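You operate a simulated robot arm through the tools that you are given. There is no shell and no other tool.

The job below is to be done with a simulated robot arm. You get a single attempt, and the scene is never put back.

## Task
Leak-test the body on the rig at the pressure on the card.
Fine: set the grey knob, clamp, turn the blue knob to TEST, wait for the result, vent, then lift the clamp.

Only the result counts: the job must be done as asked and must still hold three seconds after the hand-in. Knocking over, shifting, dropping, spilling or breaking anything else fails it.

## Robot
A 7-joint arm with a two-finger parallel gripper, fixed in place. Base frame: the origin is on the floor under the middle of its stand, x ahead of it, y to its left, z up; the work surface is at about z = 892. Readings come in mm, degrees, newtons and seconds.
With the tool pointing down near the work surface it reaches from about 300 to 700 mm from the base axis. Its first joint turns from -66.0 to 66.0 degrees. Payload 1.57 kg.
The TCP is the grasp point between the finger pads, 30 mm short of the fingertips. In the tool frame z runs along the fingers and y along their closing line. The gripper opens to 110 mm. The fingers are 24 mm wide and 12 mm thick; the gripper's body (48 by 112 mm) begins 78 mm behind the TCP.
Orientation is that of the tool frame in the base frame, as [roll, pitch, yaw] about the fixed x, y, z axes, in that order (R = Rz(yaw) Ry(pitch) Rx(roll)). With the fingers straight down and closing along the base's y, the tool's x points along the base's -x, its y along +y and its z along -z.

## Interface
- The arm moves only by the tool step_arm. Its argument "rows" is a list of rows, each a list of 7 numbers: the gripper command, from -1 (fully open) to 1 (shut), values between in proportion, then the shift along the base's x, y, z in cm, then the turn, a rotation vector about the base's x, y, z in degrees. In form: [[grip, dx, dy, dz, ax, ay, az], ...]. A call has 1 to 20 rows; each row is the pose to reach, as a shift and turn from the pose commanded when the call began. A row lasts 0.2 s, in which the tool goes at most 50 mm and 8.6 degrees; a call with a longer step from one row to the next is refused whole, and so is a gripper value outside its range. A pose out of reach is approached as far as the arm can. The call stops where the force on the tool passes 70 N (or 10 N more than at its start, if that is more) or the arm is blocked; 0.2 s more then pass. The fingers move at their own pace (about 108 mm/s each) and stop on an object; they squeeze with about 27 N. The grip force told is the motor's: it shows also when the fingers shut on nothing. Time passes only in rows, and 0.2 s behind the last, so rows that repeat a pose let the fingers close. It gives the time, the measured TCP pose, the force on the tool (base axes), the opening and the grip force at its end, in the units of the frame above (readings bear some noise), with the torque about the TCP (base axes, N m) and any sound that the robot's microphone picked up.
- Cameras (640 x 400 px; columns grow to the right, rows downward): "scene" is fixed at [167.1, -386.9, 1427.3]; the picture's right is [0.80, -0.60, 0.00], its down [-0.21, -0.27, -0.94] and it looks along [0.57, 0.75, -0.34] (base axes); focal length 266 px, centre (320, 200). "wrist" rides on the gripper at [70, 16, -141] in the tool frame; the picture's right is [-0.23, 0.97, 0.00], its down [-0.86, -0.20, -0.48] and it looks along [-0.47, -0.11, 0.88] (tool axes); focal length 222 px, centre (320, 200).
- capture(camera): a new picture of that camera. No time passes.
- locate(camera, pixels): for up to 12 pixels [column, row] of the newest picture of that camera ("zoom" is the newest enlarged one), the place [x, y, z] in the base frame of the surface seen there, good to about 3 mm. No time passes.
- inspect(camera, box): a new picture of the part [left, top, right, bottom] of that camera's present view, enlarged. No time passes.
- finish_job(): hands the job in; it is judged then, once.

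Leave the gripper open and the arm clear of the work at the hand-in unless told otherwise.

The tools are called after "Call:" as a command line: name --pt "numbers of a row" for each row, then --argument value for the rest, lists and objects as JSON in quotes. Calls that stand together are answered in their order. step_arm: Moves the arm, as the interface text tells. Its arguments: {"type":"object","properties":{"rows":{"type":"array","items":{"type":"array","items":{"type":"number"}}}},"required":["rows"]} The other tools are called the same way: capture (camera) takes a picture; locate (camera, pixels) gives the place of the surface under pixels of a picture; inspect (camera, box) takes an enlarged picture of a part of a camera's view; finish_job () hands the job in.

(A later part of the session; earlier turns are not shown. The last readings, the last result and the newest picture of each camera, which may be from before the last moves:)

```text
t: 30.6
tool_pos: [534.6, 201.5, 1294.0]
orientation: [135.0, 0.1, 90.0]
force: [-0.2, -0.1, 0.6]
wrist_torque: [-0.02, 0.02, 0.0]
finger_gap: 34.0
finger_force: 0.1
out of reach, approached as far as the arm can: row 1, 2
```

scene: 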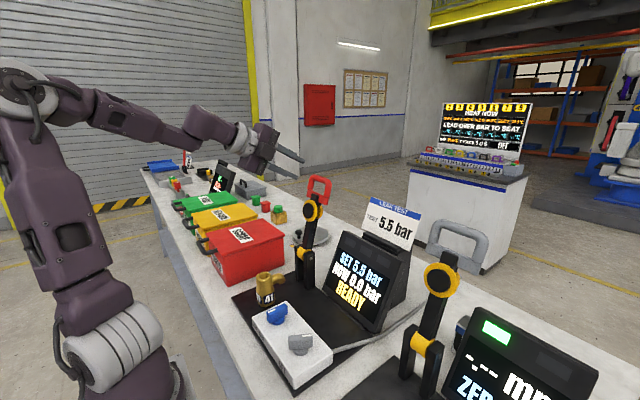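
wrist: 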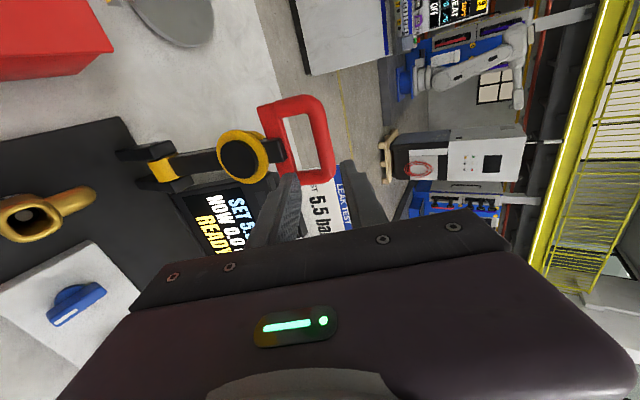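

Reached. Now I advance along the tool direction toward the bar, 56 mm first.

Call:
step_arm --pt "0.38 1.5 0 -1.5 0 0 0" --pt "0.38 3 0 -3 0 0 0" --pt "0.38 4 0 -4 0 0 0" --pt "0.38 4 0 -4 0 0 0"

Call:
capture --camera "wrist"

Call:
inspect --camera "scene" --box '[220, 100, 380, 260]'

```text
t: 31.6
tool_pos: [574.0, 203.5, 1254.2]
orientation: [135.0, 0.0, 90.0]
force: [0.4, 0.8, -0.2]
wrist_torque: [0.0, -0.02, -0.01]
finger_gap: 34.3
finger_force: 0.1
```

```text
taken
```

wrist: 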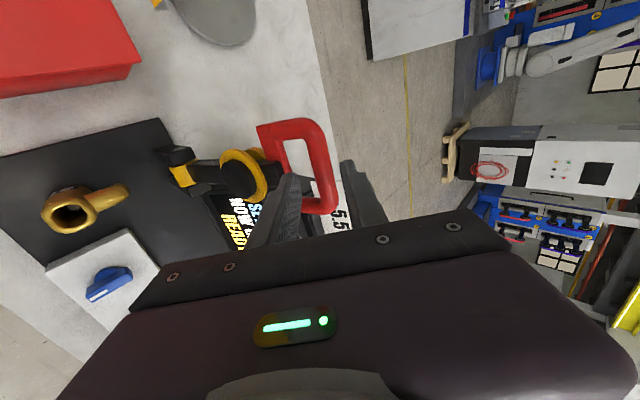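

```text
2.50 times, centred on (300, 180) of scene
```

zoom: 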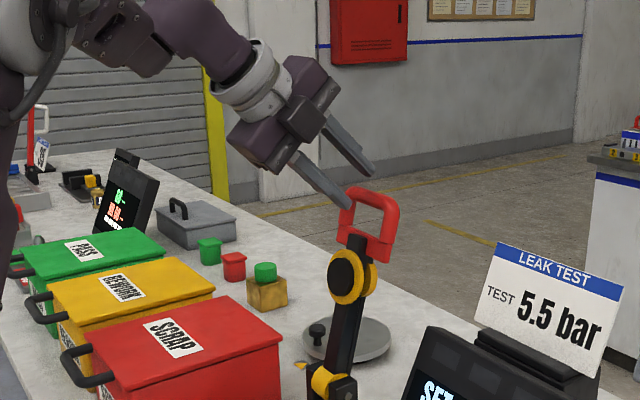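

Within reach now; the handle bar is at (325,170) of the wrist picture, between the fingertips. I enlarge to check the lower finger lines up with the loop opening.

Call:
inspect --camera "wrist" --box '[230, 100, 410, 250]'

Call:
locate --camera "wrist" --pixels '[[322, 150], [325, 170], [315, 165], [330, 165], [318, 180], [290, 180], [352, 170], [285, 160], [300, 200]]'

```text
2.67 times, centred on (320, 175) of wrist
```

zoom: 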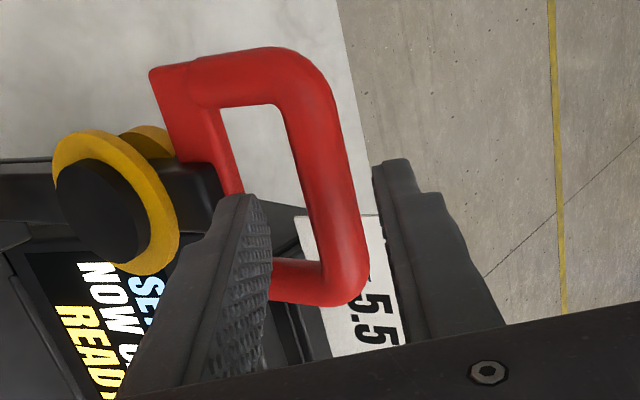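

```text
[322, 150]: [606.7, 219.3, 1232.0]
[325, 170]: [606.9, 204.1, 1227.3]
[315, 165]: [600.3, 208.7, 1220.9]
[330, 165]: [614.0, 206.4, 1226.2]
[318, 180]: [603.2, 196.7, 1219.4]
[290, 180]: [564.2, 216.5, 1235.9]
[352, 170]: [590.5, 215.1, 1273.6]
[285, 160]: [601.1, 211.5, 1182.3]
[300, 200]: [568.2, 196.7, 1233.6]
```

The bar is centred between the fingers and the lower finger is lined up with the opening. I advance the last 33 mm.

Call:
step_arm --pt "0.38 0.8 0 -0.8 0 0 0" --pt "0.38 1.6 0 -1.6 0 0 0" --pt "0.38 2.3 0 -2.3 0 0 0" --pt "0.38 2.3 0 -2.3 0 0 0"

Call:
inspect --camera "wrist" --box '[230, 100, 410, 250]'

Call:
inspect --camera "scene" --box '[270, 130, 370, 230]'

```text
t: 32.6
tool_pos: [597.7, 202.2, 1231.4]
orientation: [134.9, 0.0, 89.9]
force: [0.7, -0.6, 0.3]
wrist_torque: [0.01, -0.01, 0.0]
finger_gap: 34.1
finger_force: 0.1
```

```text
2.67 times, centred on (320, 175) of wrist
```

zoom: 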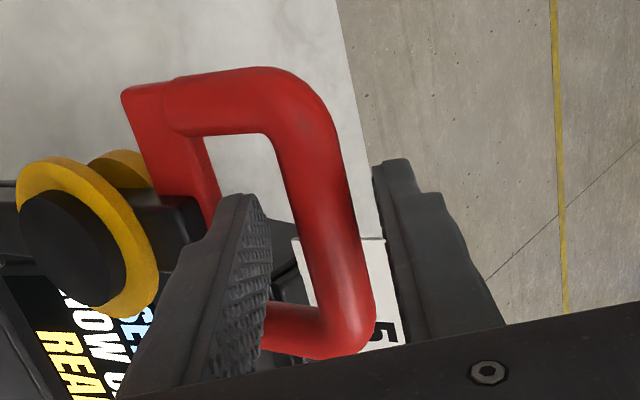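

```text
4.00 times, centred on (320, 180) of scene
```

zoom: 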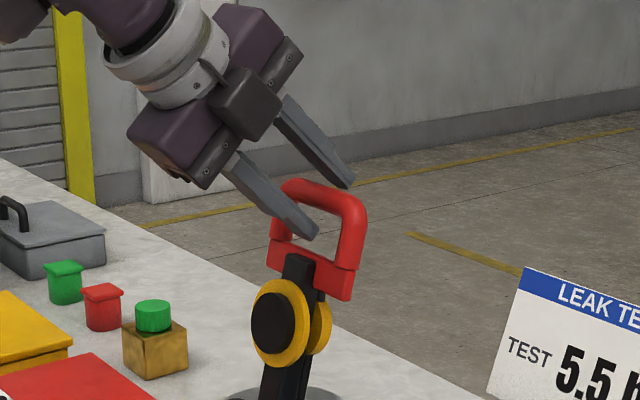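

No contact force; the bar sits between the fingers. I close on it.

Call:
step_arm --pt "0.5 0 0 0 0 0 0" --pt "0.6 0 0 0 0 0 0" --pt "0.8 0 0 0 0 0 0" --pt "1 0 0 0 0 0 0" --pt "1 0 0 0 0 0 0"

Call:
inspect --camera "scene" --box '[270, 130, 370, 230]'

Call:
capture --camera "wrist"

```text
t: 33.8
tool_pos: [598.1, 202.5, 1232.7]
orientation: [134.9, -0.1, 90.0]
force: [3.7, 0.6, 9.8]
wrist_torque: [0.62, -0.17, -0.5]
finger_gap: 18.0
finger_force: 32.1
```

```text
4.00 times, centred on (320, 180) of scene
```

zoom: 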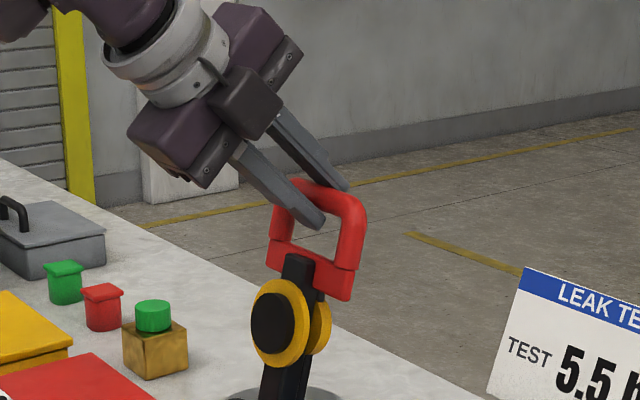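

```text
taken
```

wrist: 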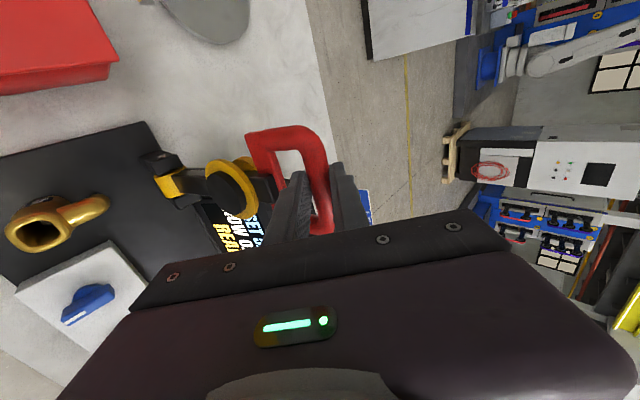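

Bar gripped (18 mm). I measure the pivot pin of the lever in the scene view before pulling.

Call:
inspect --camera "scene" --box '[285, 230, 335, 300]'

```text
5.71 times, centred on (310, 265) of scene
```

zoom: 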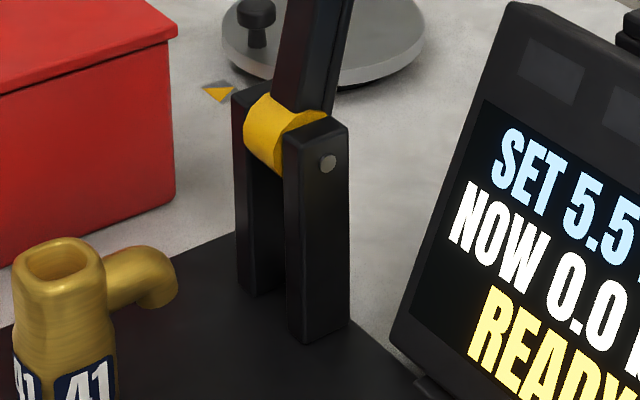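

Call:
locate --camera "zoom" --pixels '[[327, 163], [310, 160], [340, 160], [265, 120], [285, 115], [325, 125], [300, 130], [60, 260], [80, 255], [40, 270]]'

```text
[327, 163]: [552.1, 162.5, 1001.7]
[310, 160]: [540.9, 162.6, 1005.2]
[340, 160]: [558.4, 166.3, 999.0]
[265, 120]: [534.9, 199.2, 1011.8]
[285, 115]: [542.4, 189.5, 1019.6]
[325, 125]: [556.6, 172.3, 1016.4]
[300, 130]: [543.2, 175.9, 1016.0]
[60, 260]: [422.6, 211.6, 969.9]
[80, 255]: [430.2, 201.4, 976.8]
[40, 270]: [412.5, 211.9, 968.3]
```

The pivot pin is at about (552,·,1002), the bar 226 mm from it. I pull the handle along its arc towards the robot, first about 21° of lever swing, tilting the tool toward vertical as I go.

Call:
step_arm --pt "1 -1.94 0 0.51 0 4 0" --pt "1 -3.9 0 0.84 0 8 0" --pt "1 -5.87 0 0.97 0 12 0" --pt "1 -7.83 0 0.9 0 16 0"

Call:
capture --camera "scene"

Call:
capture --camera "wrist"

```text
t: 34.8
tool_pos: [517.6, 203.9, 1240.0]
orientation: [151.3, 0.0, 90.1]
force: [1.8, 4.3, 1.0]
wrist_torque: [0.54, -0.22, -0.22]
finger_gap: 17.6
finger_force: 32.4
```

```text
taken
```

scene: 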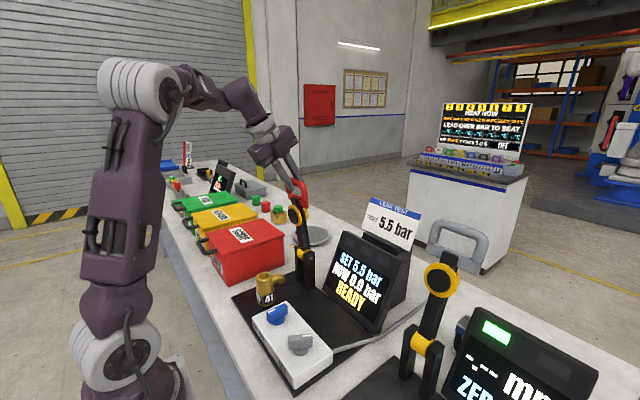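

```text
taken
```

wrist: 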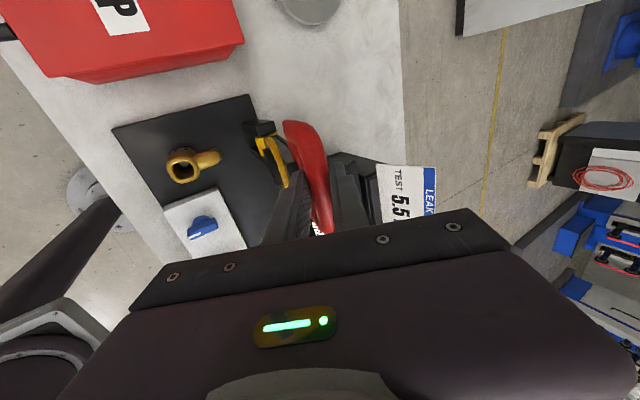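

The lever follows with almost no force; the handle is past upright. I continue along the arc.

Call:
step_arm --pt "1 -1.95 0 -0.27 0 4 0" --pt "1 -3.84 0 -0.73 0 8 0" --pt "1 -5.69 0 -1.38 0 12 0" --pt "1 -7.45 0 -2.21 0 16 0" --pt "1 -9.16 0 -3.23 0 19 0" --pt "1 -10.8 0 -4.41 0 21 0"

Call:
capture --camera "scene"

Call:
capture --camera "wrist"

```text
t: 36.2
tool_pos: [409.3, 202.8, 1195.6]
orientation: [172.1, 0.1, 90.0]
force: [1.6, -7.7, -0.1]
wrist_torque: [-0.96, -0.23, 0.49]
finger_gap: 17.7
finger_force: 32.5
```

```text
taken
```

scene: 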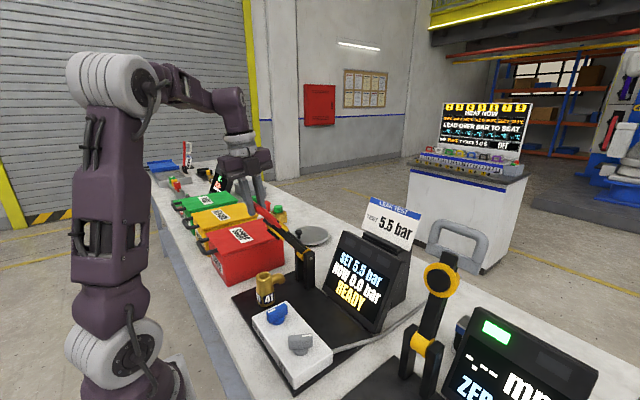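

```text
taken
```

wrist: 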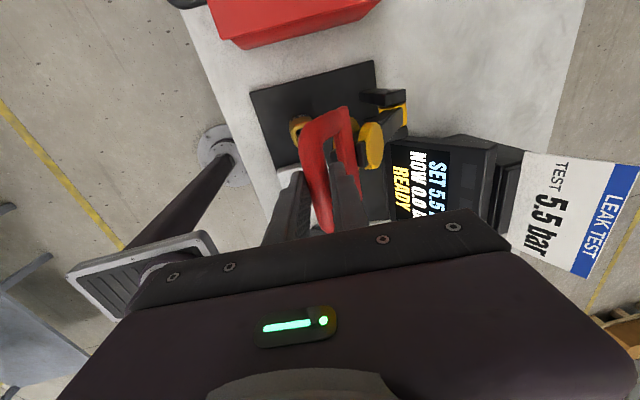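

Continuing smoothly. Next segment brings the lever down to about 15° above level.

Call:
step_arm --pt "1 -1.51 0 -1.33 0 2 0" --pt "1 -2.9 0 -2.8 0 4 0" --pt "1 -4.15 0 -4.41 0 6 0" --pt "1 -5.24 0 -6.13 0 8 0" --pt "1 -6.23 0 -7.94 0 8 0" --pt "1 -7.05 0 -9.84 0 8 0" --pt "1 -7.7 0 -11.81 0 8 0"

Call:
capture --camera "scene"

Call:
capture --camera "wrist"

```text
t: 37.8
tool_pos: [332.0, 203.5, 1078.4]
orientation: [180.0, 0.0, 90.0]
force: [-2.4, 3.9, 1.8]
wrist_torque: [-0.43, -0.16, 0.84]
finger_gap: 17.9
finger_force: 32.4
```

```text
taken
```

scene: 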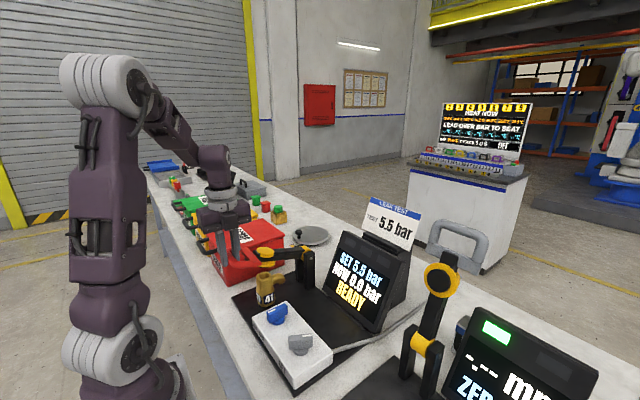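

```text
taken
```

wrist: 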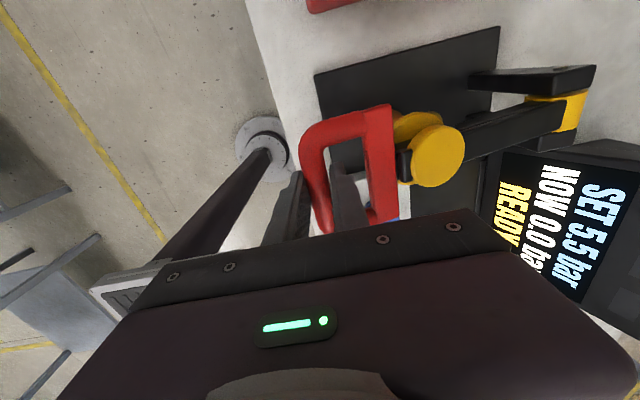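

The lever is nearly down. Before the last stretch I check the SCRAP box's height and nearest edge for clearance to the gripper.

Call:
locate --camera "scene" --pixels '[[262, 240], [285, 235], [222, 275], [283, 262], [210, 245], [265, 258], [268, 253]]'

Call:
inspect --camera "scene" --box '[180, 180, 340, 320]'

```text
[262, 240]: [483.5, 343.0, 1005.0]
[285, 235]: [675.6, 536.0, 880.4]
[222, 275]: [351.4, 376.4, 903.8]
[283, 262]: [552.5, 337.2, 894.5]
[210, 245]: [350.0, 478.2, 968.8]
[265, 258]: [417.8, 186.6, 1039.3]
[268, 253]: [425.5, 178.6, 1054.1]
```

```text
2.86 times, centred on (260, 250) of scene
```

zoom: 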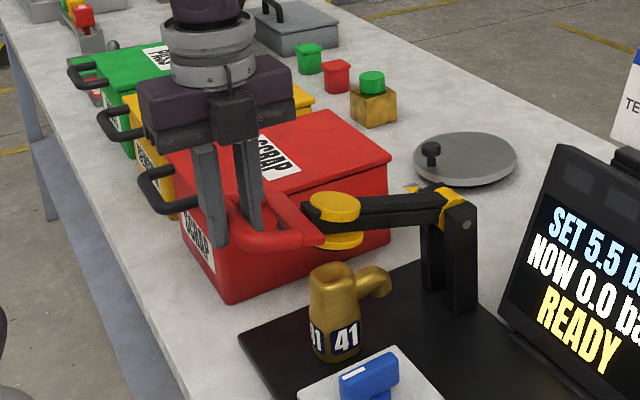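

The SCRAP box is well clear (y ≥ 340, top at 1005). I lower the lever further to about 5° above level and look.

Call:
step_arm --pt "1 -0.25 0 -1 0 0 0" --pt "1 -0.46 0 -2.02 0 0 0" --pt "1 -0.62 0 -3.1 0 0 0" --pt "1 -0.73 0 -4.07 0 0 0" --pt "1 -0.73 0 -4.07 0 0 0"

Call:
inspect --camera "scene" --box '[210, 220, 400, 340]'

Call:
capture --camera "wrist"

```text
t: 39.0
tool_pos: [324.2, 202.5, 1038.0]
orientation: [-179.8, 0.1, 90.1]
force: [-42.1, 18.0, 2.0]
wrist_torque: [-0.18, 0.41, 0.62]
finger_gap: 17.8
finger_force: 32.4
```

```text
3.33 times, centred on (305, 280) of scene
```

zoom: 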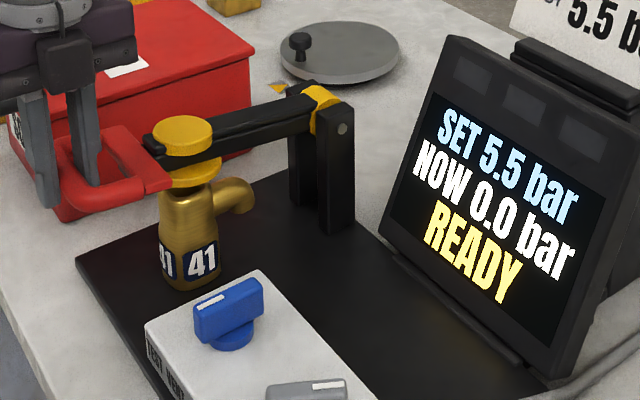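

```text
taken
```

wrist: 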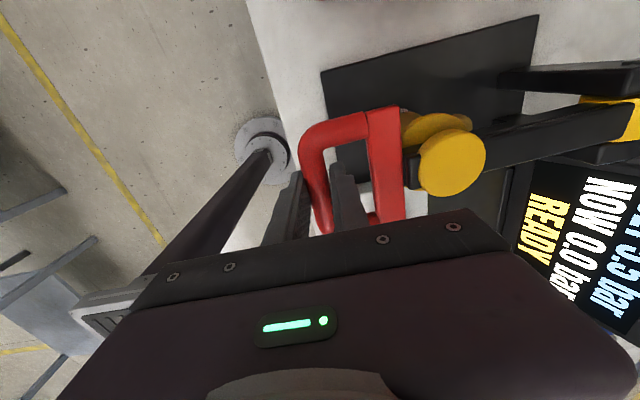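

The force shows -42 N along x, so the handle's true arc is a little wider than mine. I ease 2 mm toward -x and read again.

Call:
step_arm --pt "1 -0.15 0 0 0 0 0" --pt "1 -0.25 0 0 0 0 0"

```text
t: 39.6
tool_pos: [323.8, 203.2, 1039.0]
orientation: [179.8, -0.2, 90.0]
force: [-18.1, 17.8, 0.2]
wrist_torque: [0.26, 0.22, 0.74]
finger_gap: 17.6
finger_force: 32.3
```

Moving that way relieves it. I shift another 1.5 mm in x and y and lower 10 mm, watching the forces.

Call:
step_arm --pt "1 -0.15 0.15 0 0 0 0" --pt "1 -0.18 0.15 -0.5 0 0 0" --pt "1 -0.2 0.15 -1.0 0 0 0" --pt "1 -0.2 0.15 -1.0 0 0 0"

Call:
inspect --camera "scene" --box '[210, 220, 400, 340]'

```text
t: 40.6
tool_pos: [322.7, 202.4, 1028.2]
orientation: [180.0, 0.2, 90.0]
force: [6.6, -3.8, -3.8]
wrist_torque: [-0.44, -0.11, 0.76]
finger_gap: 17.9
finger_force: 32.8
```

```text
3.33 times, centred on (305, 280) of scene
```

zoom: 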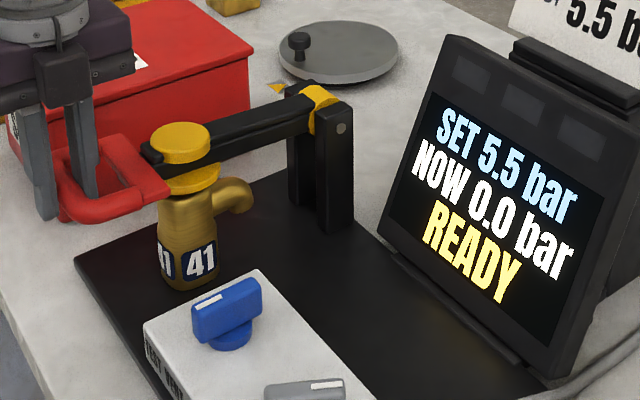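

Forces are low now, and the seal is close to the body's mouth. I lower another 8 mm.

Call:
step_arm --pt "1 0 0 -0.4 0 0 0" --pt "1 0 0 -0.8 0 0 0" --pt "1 0 0 -0.8 0 0 0"

Call:
inspect --camera "scene" --box '[210, 220, 400, 340]'

```text
t: 41.4
tool_pos: [320.8, 203.8, 1018.5]
orientation: [180.0, 0.0, 90.0]
force: [16.2, -7.3, -3.6]
wrist_torque: [-0.45, -0.25, 0.86]
finger_gap: 17.5
finger_force: 32.6
```

```text
3.33 times, centred on (305, 280) of scene
```

zoom: 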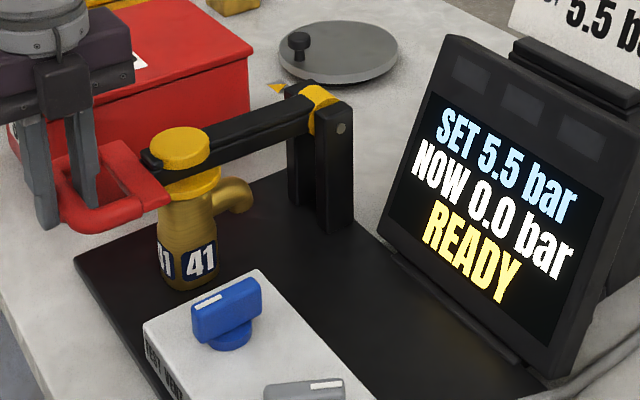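

Still moving freely (z 1018.5). I keep lowering in small steps, giving 1 mm back in x.

Call:
step_arm --pt "1 0.1 0 -0.3 0 0 0" --pt "1 0.15 0 -0.6 0 0 0" --pt "1 0.15 0 -0.6 0 0 0"

Call:
inspect --camera "scene" --box '[210, 220, 400, 340]'

```text
t: 42.2
tool_pos: [321.5, 205.5, 1012.8]
orientation: [179.9, -0.2, 90.0]
force: [-2.0, 0.4, 27.4]
wrist_torque: [0.14, 0.02, 0.8]
finger_gap: 17.7
finger_force: 32.9
```

```text
3.33 times, centred on (305, 280) of scene
```

zoom: 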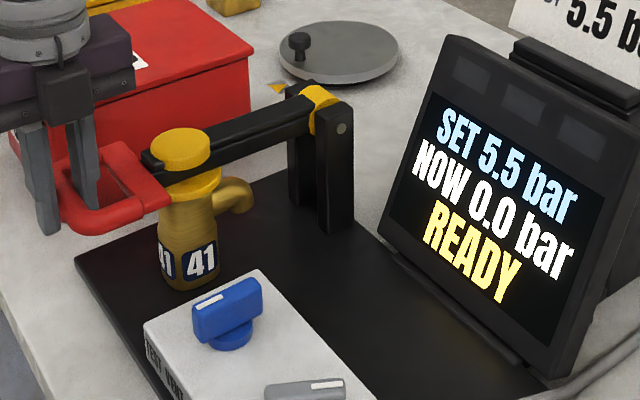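

Resistance now: 27 N upward, the seal has met the body. I press a few millimetres more and watch for a click.

Call:
step_arm --pt "1 0 0 -0.15 0 0 0" --pt "1 0 0 -0.3 0 0 0" --pt "1 0 0 -0.3 0 0 0"

Call:
inspect --camera "scene" --box '[210, 220, 400, 340]'

```text
t: 43.0
tool_pos: [320.4, 204.8, 1010.3]
orientation: [180.0, -0.1, 90.1]
force: [-11.1, 9.9, 25.6]
wrist_torque: [0.22, 0.05, 0.8]
finger_gap: 17.7
finger_force: 32.7
```

```text
3.33 times, centred on (305, 280) of scene
```

zoom: 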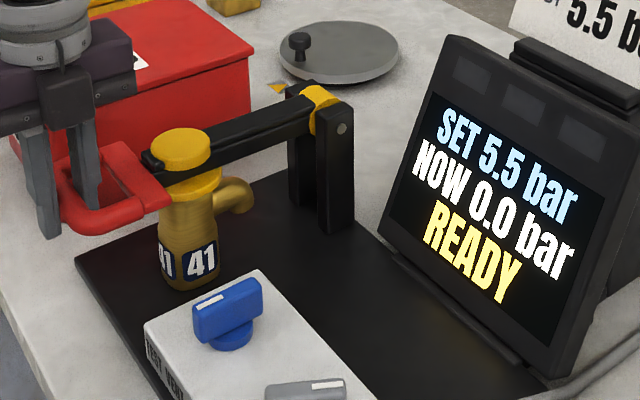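

Force unchanged at 26 N while the tool went 2.5 mm lower, so the pads may be sliding on the bar. I measure the handle and lever heights.

Call:
inspect --camera "scene" --box '[215, 235, 325, 305]'

```text
5.71 times, centred on (270, 270) of scene
```

zoom: 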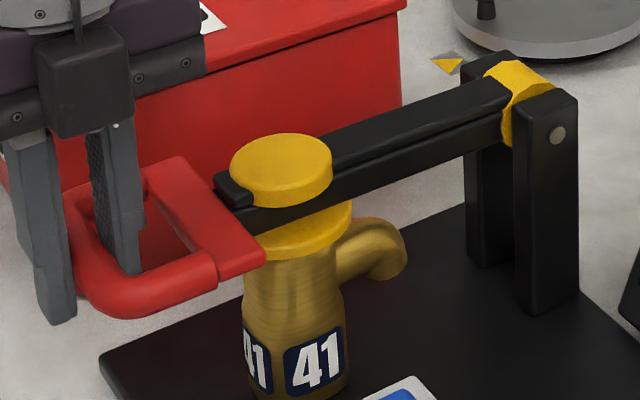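

Call:
locate --camera "zoom" --pixels '[[140, 290], [90, 270], [230, 180], [240, 215], [400, 110], [480, 85], [300, 160], [205, 285], [240, 260], [210, 220], [270, 215], [300, 245]]'

```text
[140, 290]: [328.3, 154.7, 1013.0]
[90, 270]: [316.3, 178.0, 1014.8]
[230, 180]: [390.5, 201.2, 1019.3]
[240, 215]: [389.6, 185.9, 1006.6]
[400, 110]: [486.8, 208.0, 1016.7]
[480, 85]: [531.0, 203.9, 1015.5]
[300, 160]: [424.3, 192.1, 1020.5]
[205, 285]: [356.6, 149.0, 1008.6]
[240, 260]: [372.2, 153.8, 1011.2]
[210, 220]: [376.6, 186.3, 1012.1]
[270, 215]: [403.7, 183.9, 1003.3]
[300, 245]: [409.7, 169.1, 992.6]
```

The lever is level (top at about 1016–1019) with the seal on the body, but the pads have slid down the bar, so I don't know that it is fully clamped. I open to 34 mm and rise straight out of the loop, then look at whether the lever stays.

Call:
step_arm --pt "0.6 0 0 0 0 0 0" --pt "0.38 0 0 0 0 0 0" --pt "0.38 0 0 0 0 0 0" --pt "0.38 0 0 2 0 0 0" --pt "0.38 0 0 5 0 0 0" --pt "0.38 0 0 9 0 0 0" --pt "0.38 0 0 9 0 0 0"

Call:
inspect --camera "scene" --box '[210, 220, 400, 340]'

Call:
capture --camera "wrist"

```text
t: 44.6
tool_pos: [322.9, 205.4, 1099.9]
orientation: [179.9, -0.1, 90.0]
force: [0.3, 0.0, 0.0]
wrist_torque: [-0.01, -0.01, 0.01]
finger_gap: 34.2
finger_force: 0.0
```

```text
3.33 times, centred on (305, 280) of scene
```

zoom: 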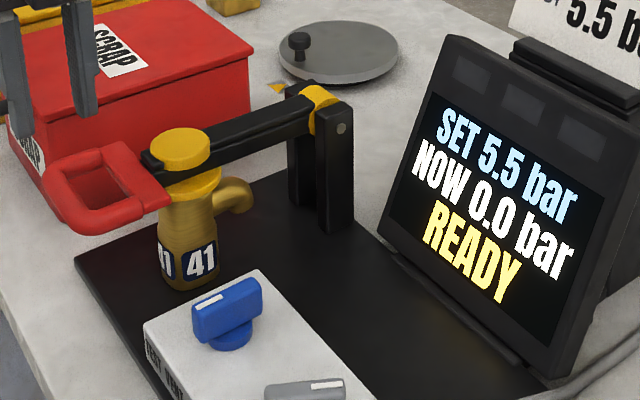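

```text
taken
```

wrist: 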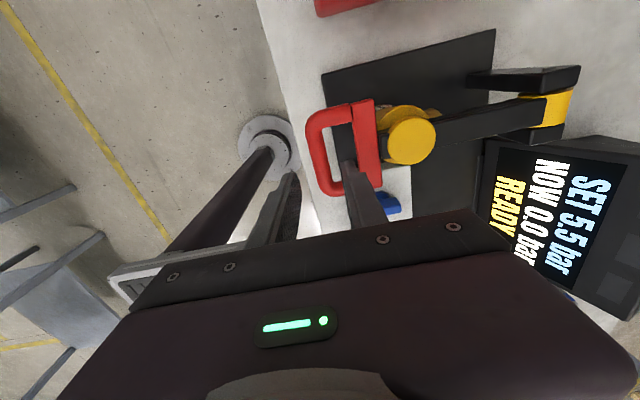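

The lever stays down, seal on the body. I measure the handle's flat crossbar in the wrist view so I can press it once with closed fingers.

Call:
inspect --camera "wrist" --box '[290, 70, 450, 220]'

Call:
locate --camera "wrist" --pixels '[[363, 130], [363, 105], [366, 150], [370, 165], [372, 180], [325, 125], [325, 150], [345, 108], [410, 135], [480, 120], [385, 145], [375, 120]]'

```text
2.67 times, centred on (370, 145) of wrist
```

zoom: 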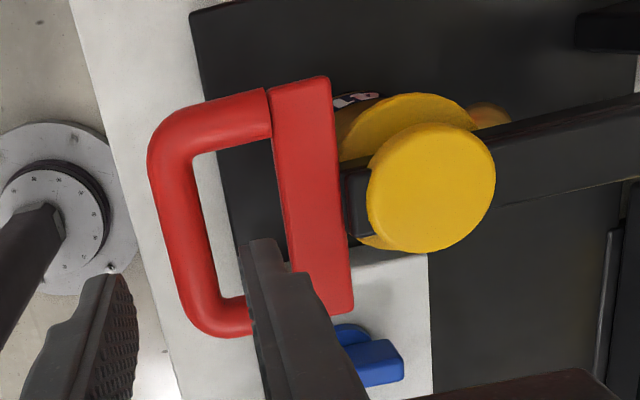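

```text
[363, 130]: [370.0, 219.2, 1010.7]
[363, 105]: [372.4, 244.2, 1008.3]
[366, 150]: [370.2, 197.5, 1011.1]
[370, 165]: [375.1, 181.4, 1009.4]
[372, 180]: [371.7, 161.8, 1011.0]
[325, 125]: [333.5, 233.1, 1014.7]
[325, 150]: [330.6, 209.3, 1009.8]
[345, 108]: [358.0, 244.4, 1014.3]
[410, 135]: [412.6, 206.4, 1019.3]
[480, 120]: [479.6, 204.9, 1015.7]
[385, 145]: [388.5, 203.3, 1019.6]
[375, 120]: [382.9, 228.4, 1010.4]
```

The crossbar's flat top is at z≈1011, x 360–384. I close the fingers, move over (368,203), and come down to just above it.

Call:
step_arm --pt "0.7 1.5 0 0 0 0 0" --pt "1 3 0 0 0 0 0" --pt "1 4.5 -0.2 0 0 0 0" --pt "1 4.5 -0.2 -2 0 0 0" --pt "1 4.5 -0.2 -4.5 0 0 0" --pt "1 4.5 -0.2 -5.2 0 0 0" --pt "1 4.5 -0.2 -5.2 0 0 0"

Call:
inspect --camera "scene" --box '[215, 220, 325, 305]'

```text
t: 46.2
tool_pos: [368.2, 201.8, 1048.6]
orientation: [180.0, 0.0, 90.0]
force: [-0.2, 0.2, -0.4]
wrist_torque: [0.02, 0.02, 0.01]
finger_gap: 0.0
finger_force: 20.7
```

```text
4.71 times, centred on (270, 262) of scene
```

zoom: 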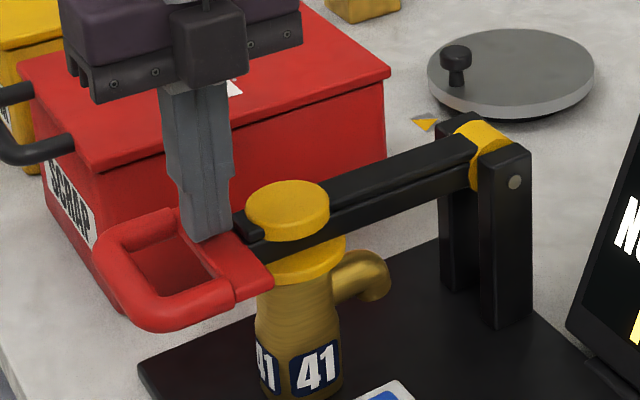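

The closed fingertips are just over the crossbar. I press down slowly in 2 mm steps, watching force and sound.

Call:
step_arm --pt "1 0 0 -0.4 0 0 0" --pt "1 0 0 -0.7 0 0 0" --pt "1 0 0 -0.9 0 0 0" --pt "1 0 0 -1.1 0 0 0" --pt "1 0 0 -1.3 0 0 0"

```text
t: 47.2
tool_pos: [368.5, 203.3, 1041.4]
orientation: [179.9, -0.1, 90.0]
force: [-10.0, -4.0, 22.0]
wrist_torque: [-0.32, 0.34, -0.03]
finger_gap: 0.2
finger_force: 21.5
stopped in row 4: the force on the tool passed its limit at 82 N (the readings are from after the stop); the commanded pose is now the measured one
```

It stopped at 82 N with the crossbar not yielding (fingertips still at z≈1011), so the clamp is rigidly down. I rise and check the lever from the scene.

Call:
step_arm --pt "1 0 0 1 0 0 0" --pt "1 0 0 4 0 0 0" --pt "1 0 0 8 0 0 0" --pt "0.4 0 0 8 0 0 0"

Call:
inspect --camera "scene" --box '[215, 220, 405, 340]'

Call:
capture --camera "wrist"

```text
t: 48.2
tool_pos: [372.2, 204.3, 1119.0]
orientation: [179.8, 0.0, 90.0]
force: [0.0, 1.3, -0.5]
wrist_torque: [0.01, -0.02, -0.01]
finger_gap: 32.9
finger_force: 0.0
```

```text
3.33 times, centred on (310, 280) of scene
```

zoom: 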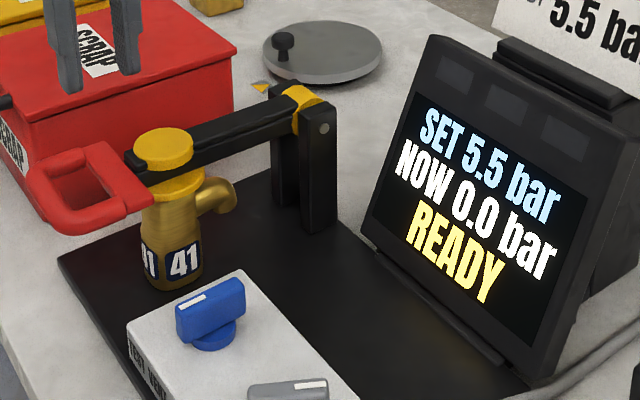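

```text
taken
```

wrist: 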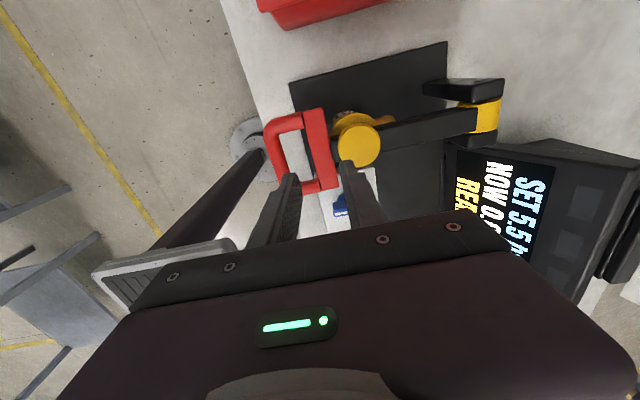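

The clamp is down and holding, READY still shown, SET 5.5. Next I go over the blue knob at about (391,84) and turn to yaw 180 so the fingers close along y.

Call:
step_arm --pt "0.3 0.2 -1.2 0 0 0 8" --pt "0.2 0.4 -2.4 0 0 0 16" --pt "0.1 0.6 -3.6 0 0 0 24" --pt "0 0.8 -4.8 0 0 0 32" --pt "0 1 -6 0 0 0 40" --pt "0 1.2 -7.2 0 0 0 48" --pt "0 1.4 -8.4 0 0 0 56" --pt "0 1.6 -9.6 0 0 0 64" --pt "0 1.8 -10.8 0 0 0 72" --pt "0 2.0 -11.5 0 0 0 80" --pt "0 2.2 -11.9 -1 0 0 88" --pt "0 2.2 -11.9 -2 0 0 90" --pt "0 2.2 -11.9 -2 0 0 90"

Call:
capture --camera "wrist"

Call:
capture --camera "scene"

```text
t: 51.0
tool_pos: [391.2, 82.2, 1100.7]
orientation: [179.8, -0.2, -179.9]
force: [-0.2, 0.2, -0.6]
wrist_torque: [-0.02, 0.0, -0.02]
finger_gap: 55.1
finger_force: 0.1
```

```text
taken
```

wrist: 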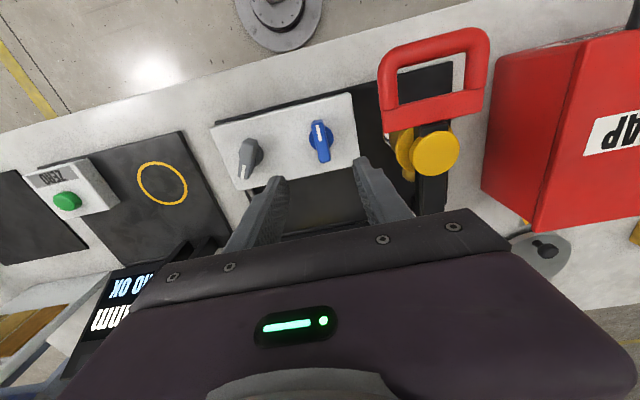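

```text
taken
```

scene: 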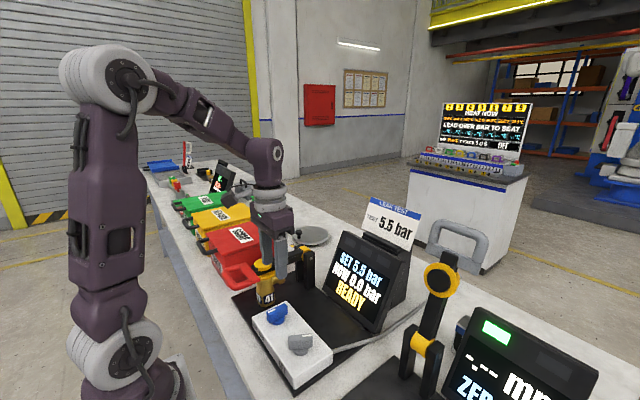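

Call:
inspect --camera "wrist" --box '[200, 80, 370, 200]'

```text
3.33 times, centred on (285, 140) of wrist
```

zoom: 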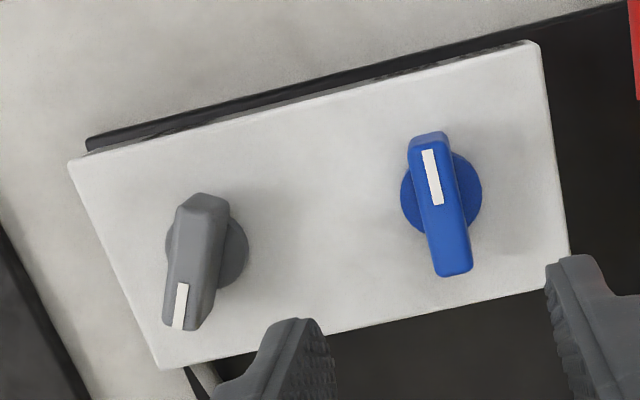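

Call:
locate --camera "zoom" --pixels '[[428, 150], [453, 265], [432, 175], [440, 205], [446, 235], [408, 205], [478, 190], [412, 180], [420, 225], [475, 210], [470, 250], [455, 165]]'

```text
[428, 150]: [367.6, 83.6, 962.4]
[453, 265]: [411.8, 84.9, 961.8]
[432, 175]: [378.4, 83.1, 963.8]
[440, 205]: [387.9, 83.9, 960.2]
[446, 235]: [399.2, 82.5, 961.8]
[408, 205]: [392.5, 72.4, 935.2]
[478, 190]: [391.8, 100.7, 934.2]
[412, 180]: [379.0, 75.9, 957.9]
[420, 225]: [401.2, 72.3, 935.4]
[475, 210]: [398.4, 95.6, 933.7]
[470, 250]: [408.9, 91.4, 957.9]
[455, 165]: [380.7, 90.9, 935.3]
```

The blue bar is centred at (390,84) along x, right under the TCP. I go down to z≈971 and close on it.

Call:
step_arm --pt "0 0 0 -4 0 0 0" --pt "0 0 0 -8 0 0 0" --pt "0 0 0 -11 0 0 0" --pt "0 0 0 -12.8 0 0 0" --pt "0.3 0 0 -12.8 0 0 0" --pt "0.6 0 0 -12.8 0 0 0" --pt "1 0 0 -12.8 0 0 0" --pt "1 0 0 -12.8 0 0 0"

Call:
capture --camera "wrist"

Call:
inspect --camera "scene" --box '[215, 220, 405, 340]'

```text
t: 52.8
tool_pos: [390.3, 85.5, 972.4]
orientation: [179.9, -0.1, 180.0]
force: [-2.7, 10.6, -13.8]
wrist_torque: [-0.21, -0.87, 0.01]
finger_gap: 16.0
finger_force: 31.1
```

```text
taken
```

wrist: 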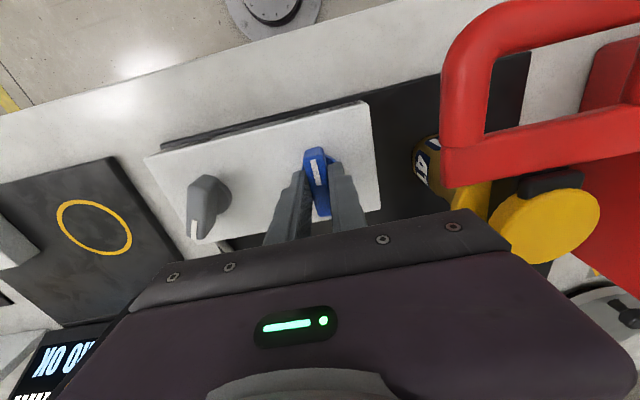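

```text
3.33 times, centred on (310, 280) of scene
```

zoom: 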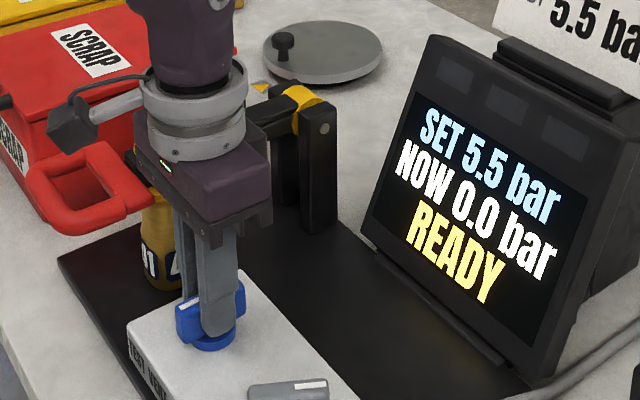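

Gripped. I turn the blue knob clockwise from above (pointer towards +y, the TEST side), 24° first, and read the display.

Call:
step_arm --pt "1 0 0 0 0 0 -6" --pt "1 0 0 0 0 0 -12" --pt "1 0 0 0 0 0 -18" --pt "1 0 0 0 0 0 -24" --pt "1 0 0 0 0 0 -24"

Call:
inspect --camera "scene" --box '[215, 220, 405, 340]'

Call:
capture --camera "wrist"

```text
t: 54.0
tool_pos: [390.8, 87.3, 972.9]
orientation: [179.8, -0.1, 156.0]
force: [-3.5, 32.5, -13.6]
wrist_torque: [0.46, 0.86, 0.05]
finger_gap: 16.2
finger_force: 31.0
```

```text
3.33 times, centred on (310, 280) of scene
```

zoom: 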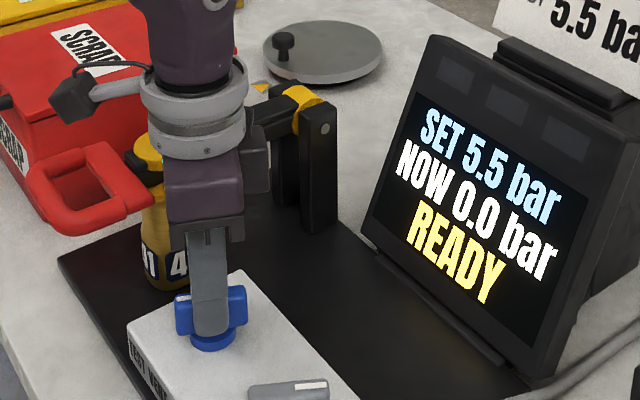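

```text
taken
```

wrist: 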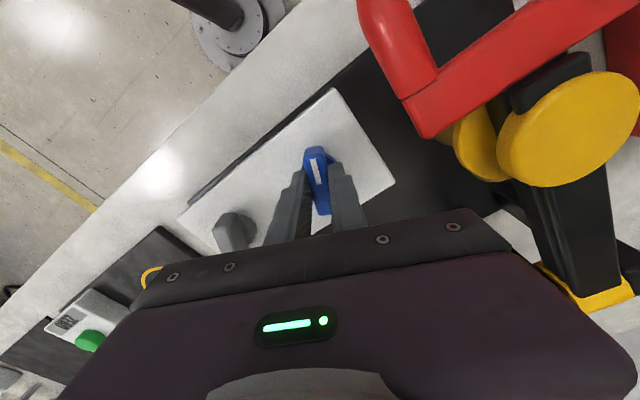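

Still READY after 24°. The side force is 32 N toward +y, so I shift 2 mm that way and turn 20° more.

Call:
step_arm --pt "1 0 0.2 0 0 0 0" --pt "1 0 0.2 0 0 0 -5" --pt "1 0 0.2 0 0 0 -10" --pt "1 0 0.2 0 0 0 -15" --pt "1 0 0.2 0 0 0 -20" --pt "1 0 0.2 0 0 0 -20"

Call:
inspect --camera "scene" --box '[215, 220, 405, 340]'

```text
t: 55.4
tool_pos: [390.6, 85.9, 972.2]
orientation: [179.8, -0.1, 135.8]
force: [5.1, 8.2, 4.9]
wrist_torque: [-0.15, 0.19, 0.0]
finger_gap: 15.8
finger_force: 31.6
```

```text
3.33 times, centred on (310, 280) of scene
```

zoom: 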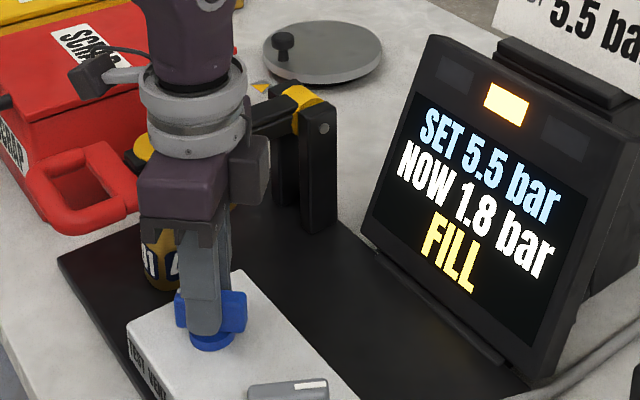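

The test has begun: the middle lamp lit, FILL, NOW 1.8 bar. I hold still and wait 2 s.

Call:
step_arm --pt "1 0 0 0 0 0 0" --pt "1 0 0 0 0 0 0" --pt "1 0 0 0 0 0 0" --pt "1 0 0 0 0 0 0" --pt "1 0 0 0 0 0 0" --pt "1 0 0 0 0 0 0" --pt "1 0 0 0 0 0 0" --pt "1 0 0 0 0 0 0" --pt "1 0 0 0 0 0 0" --pt "1 0 0 0 0 0 0"

Call:
inspect --camera "scene" --box '[215, 220, 405, 340]'

```text
t: 57.6
tool_pos: [391.2, 85.0, 973.0]
orientation: [179.8, -0.1, 136.0]
force: [14.0, -2.8, 12.2]
wrist_torque: [-0.51, -0.18, -0.02]
finger_gap: 15.9
finger_force: 31.5
```

```text
3.33 times, centred on (310, 280) of scene
```

zoom: 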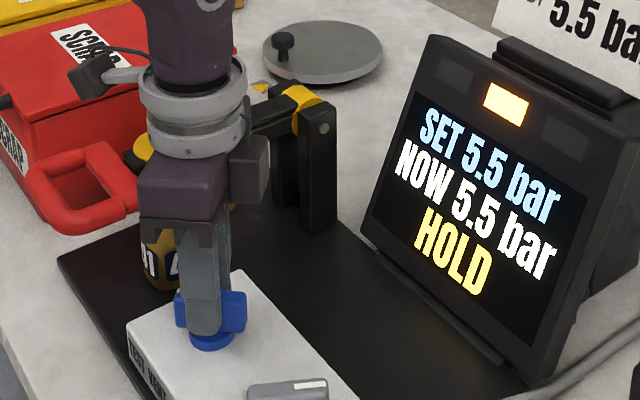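

HOLD at 5.5 bar. I keep waiting 4 s for the result.

Call:
step_arm --pt "1 0 0 0 0 0 0" --pt "1 0 0 0 0 0 0" --pt "1 0 0 0 0 0 0" --pt "1 0 0 0 0 0 0" --pt "1 0 0 0 0 0 0" --pt "1 0 0 0 0 0 0" --pt "1 0 0 0 0 0 0" --pt "1 0 0 0 0 0 0" --pt "1 0 0 0 0 0 0" --pt "1 0 0 0 0 0 0" --pt "1 0 0 0 0 0 0" --pt "1 0 0 0 0 0 0" --pt "1 0 0 0 0 0 0" --pt "1 0 0 0 0 0 0" --pt "1 0 0 0 0 0 0" --pt "1 0 0 0 0 0 0" --pt "1 0 0 0 0 0 0" --pt "1 0 0 0 0 0 0" --pt "1 0 0 0 0 0 0" --pt "1 0 0 0 0 0 0"

Call:
inspect --camera "scene" --box '[215, 220, 405, 340]'

```text
t: 61.8
tool_pos: [390.7, 86.2, 972.7]
orientation: [179.9, -0.1, 136.0]
force: [20.0, -4.3, 17.6]
wrist_torque: [-0.42, -0.19, 0.01]
finger_gap: 15.9
finger_force: 31.1
```

```text
3.33 times, centred on (310, 280) of scene
```

zoom: 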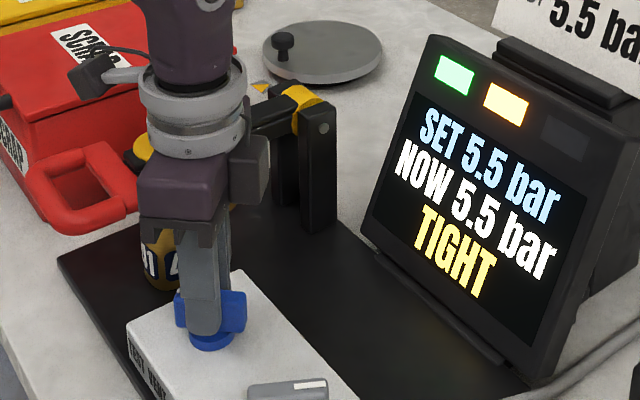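

The result is in: TIGHT, green lamp, at 5.5 bar. Now I vent by turning the knob back counter-clockwise 44° and read the pressure.

Call:
step_arm --pt "1 0 0 0 0 0 6" --pt "1 0 0 0 0 0 12" --pt "1 0 0 0 0 0 18" --pt "1 0 0 0 0 0 24" --pt "1 0 0 0 0 0 30" --pt "1 0 0 0 0 0 36" --pt "1 0 0 0 0 0 42" --pt "1 0 0 0 0 0 44" --pt "1 0 0 0 0 0 44" --pt "1 0 0 0 0 0 44"

Call:
inspect --camera "scene" --box '[215, 220, 405, 340]'

Call:
capture --camera "wrist"

```text
t: 64.0
tool_pos: [392.1, 83.6, 972.0]
orientation: [179.8, -0.3, -179.9]
force: [18.3, -19.1, -20.2]
wrist_torque: [-0.63, -0.74, -0.02]
finger_gap: 16.1
finger_force: 31.8
```

```text
3.33 times, centred on (310, 280) of scene
```

zoom: 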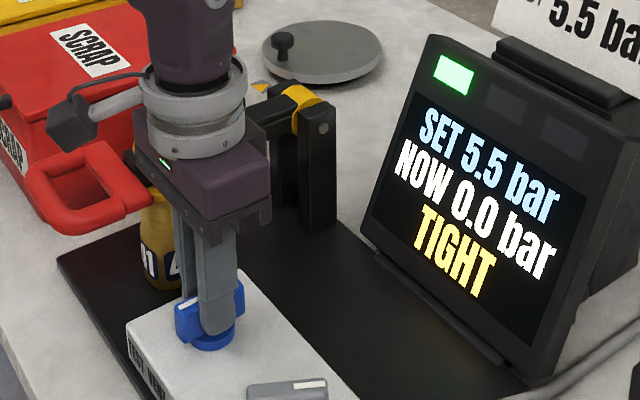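

```text
taken
```

wrist: 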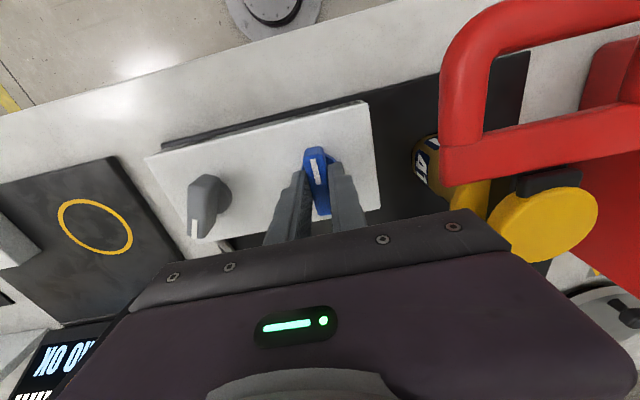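

NOW reads 0.0 and TIGHT stays with the green lamp: vented. I open the fingers and rise clear of the blue knob.

Call:
step_arm --pt "0.5 0 0 0 0 0 0" --pt "0.2 0 0 0 0 0 0" --pt "0.2 0 0 0 0 0 0" --pt "0.2 0 0 3 0 0 0" --pt "0.2 0 0 7 0 0 0" --pt "0.2 0 0 11 0 0 0" --pt "0.2 0 0 14 0 0 0" --pt "0.2 0 0 14 0 0 0"

Call:
inspect --camera "scene" --box '[215, 220, 405, 340]'

Call:
capture --camera "wrist"

```text
t: 65.8
tool_pos: [391.0, 86.5, 1113.5]
orientation: [179.8, -0.1, 180.0]
force: [0.3, 0.8, 0.4]
wrist_torque: [0.01, -0.02, 0.03]
finger_gap: 44.2
finger_force: 0.1
```

```text
3.33 times, centred on (310, 280) of scene
```

zoom: 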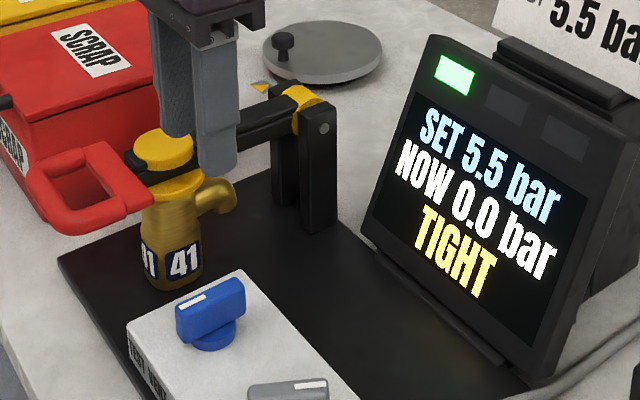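

```text
taken
```

wrist: 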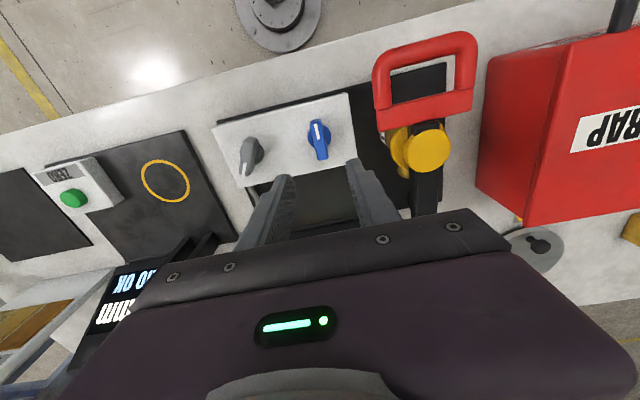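

Vented (0.0), TIGHT held, knob standing at VENT. Now the clamp handle at (420,75) in the wrist view: I measure its bar for the lift.

Call:
inspect --camera "wrist" --box '[360, 20, 490, 130]'

Call:
locate --camera "wrist" --pixels '[[420, 42], [420, 48], [421, 54], [400, 48], [445, 38], [425, 100], [424, 112], [383, 85], [466, 75], [420, 62], [423, 92]]'

```text
3.64 times, centred on (425, 75) of wrist
```

zoom: 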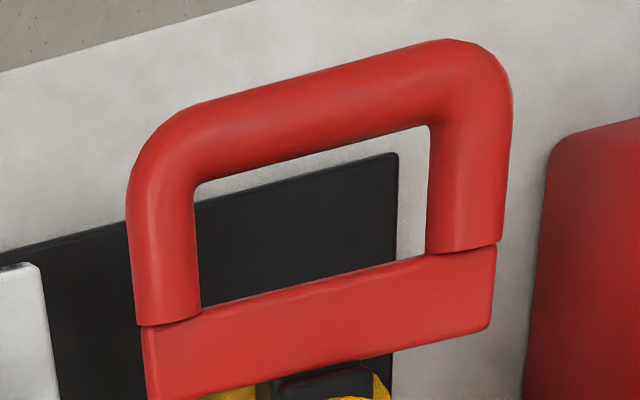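

```text
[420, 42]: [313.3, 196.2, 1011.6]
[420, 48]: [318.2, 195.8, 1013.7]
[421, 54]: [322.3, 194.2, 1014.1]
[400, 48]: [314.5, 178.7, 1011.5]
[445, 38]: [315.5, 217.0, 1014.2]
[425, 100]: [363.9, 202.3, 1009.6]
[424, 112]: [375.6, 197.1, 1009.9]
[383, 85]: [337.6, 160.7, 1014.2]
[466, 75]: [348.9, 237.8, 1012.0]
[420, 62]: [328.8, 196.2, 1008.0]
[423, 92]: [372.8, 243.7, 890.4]
```

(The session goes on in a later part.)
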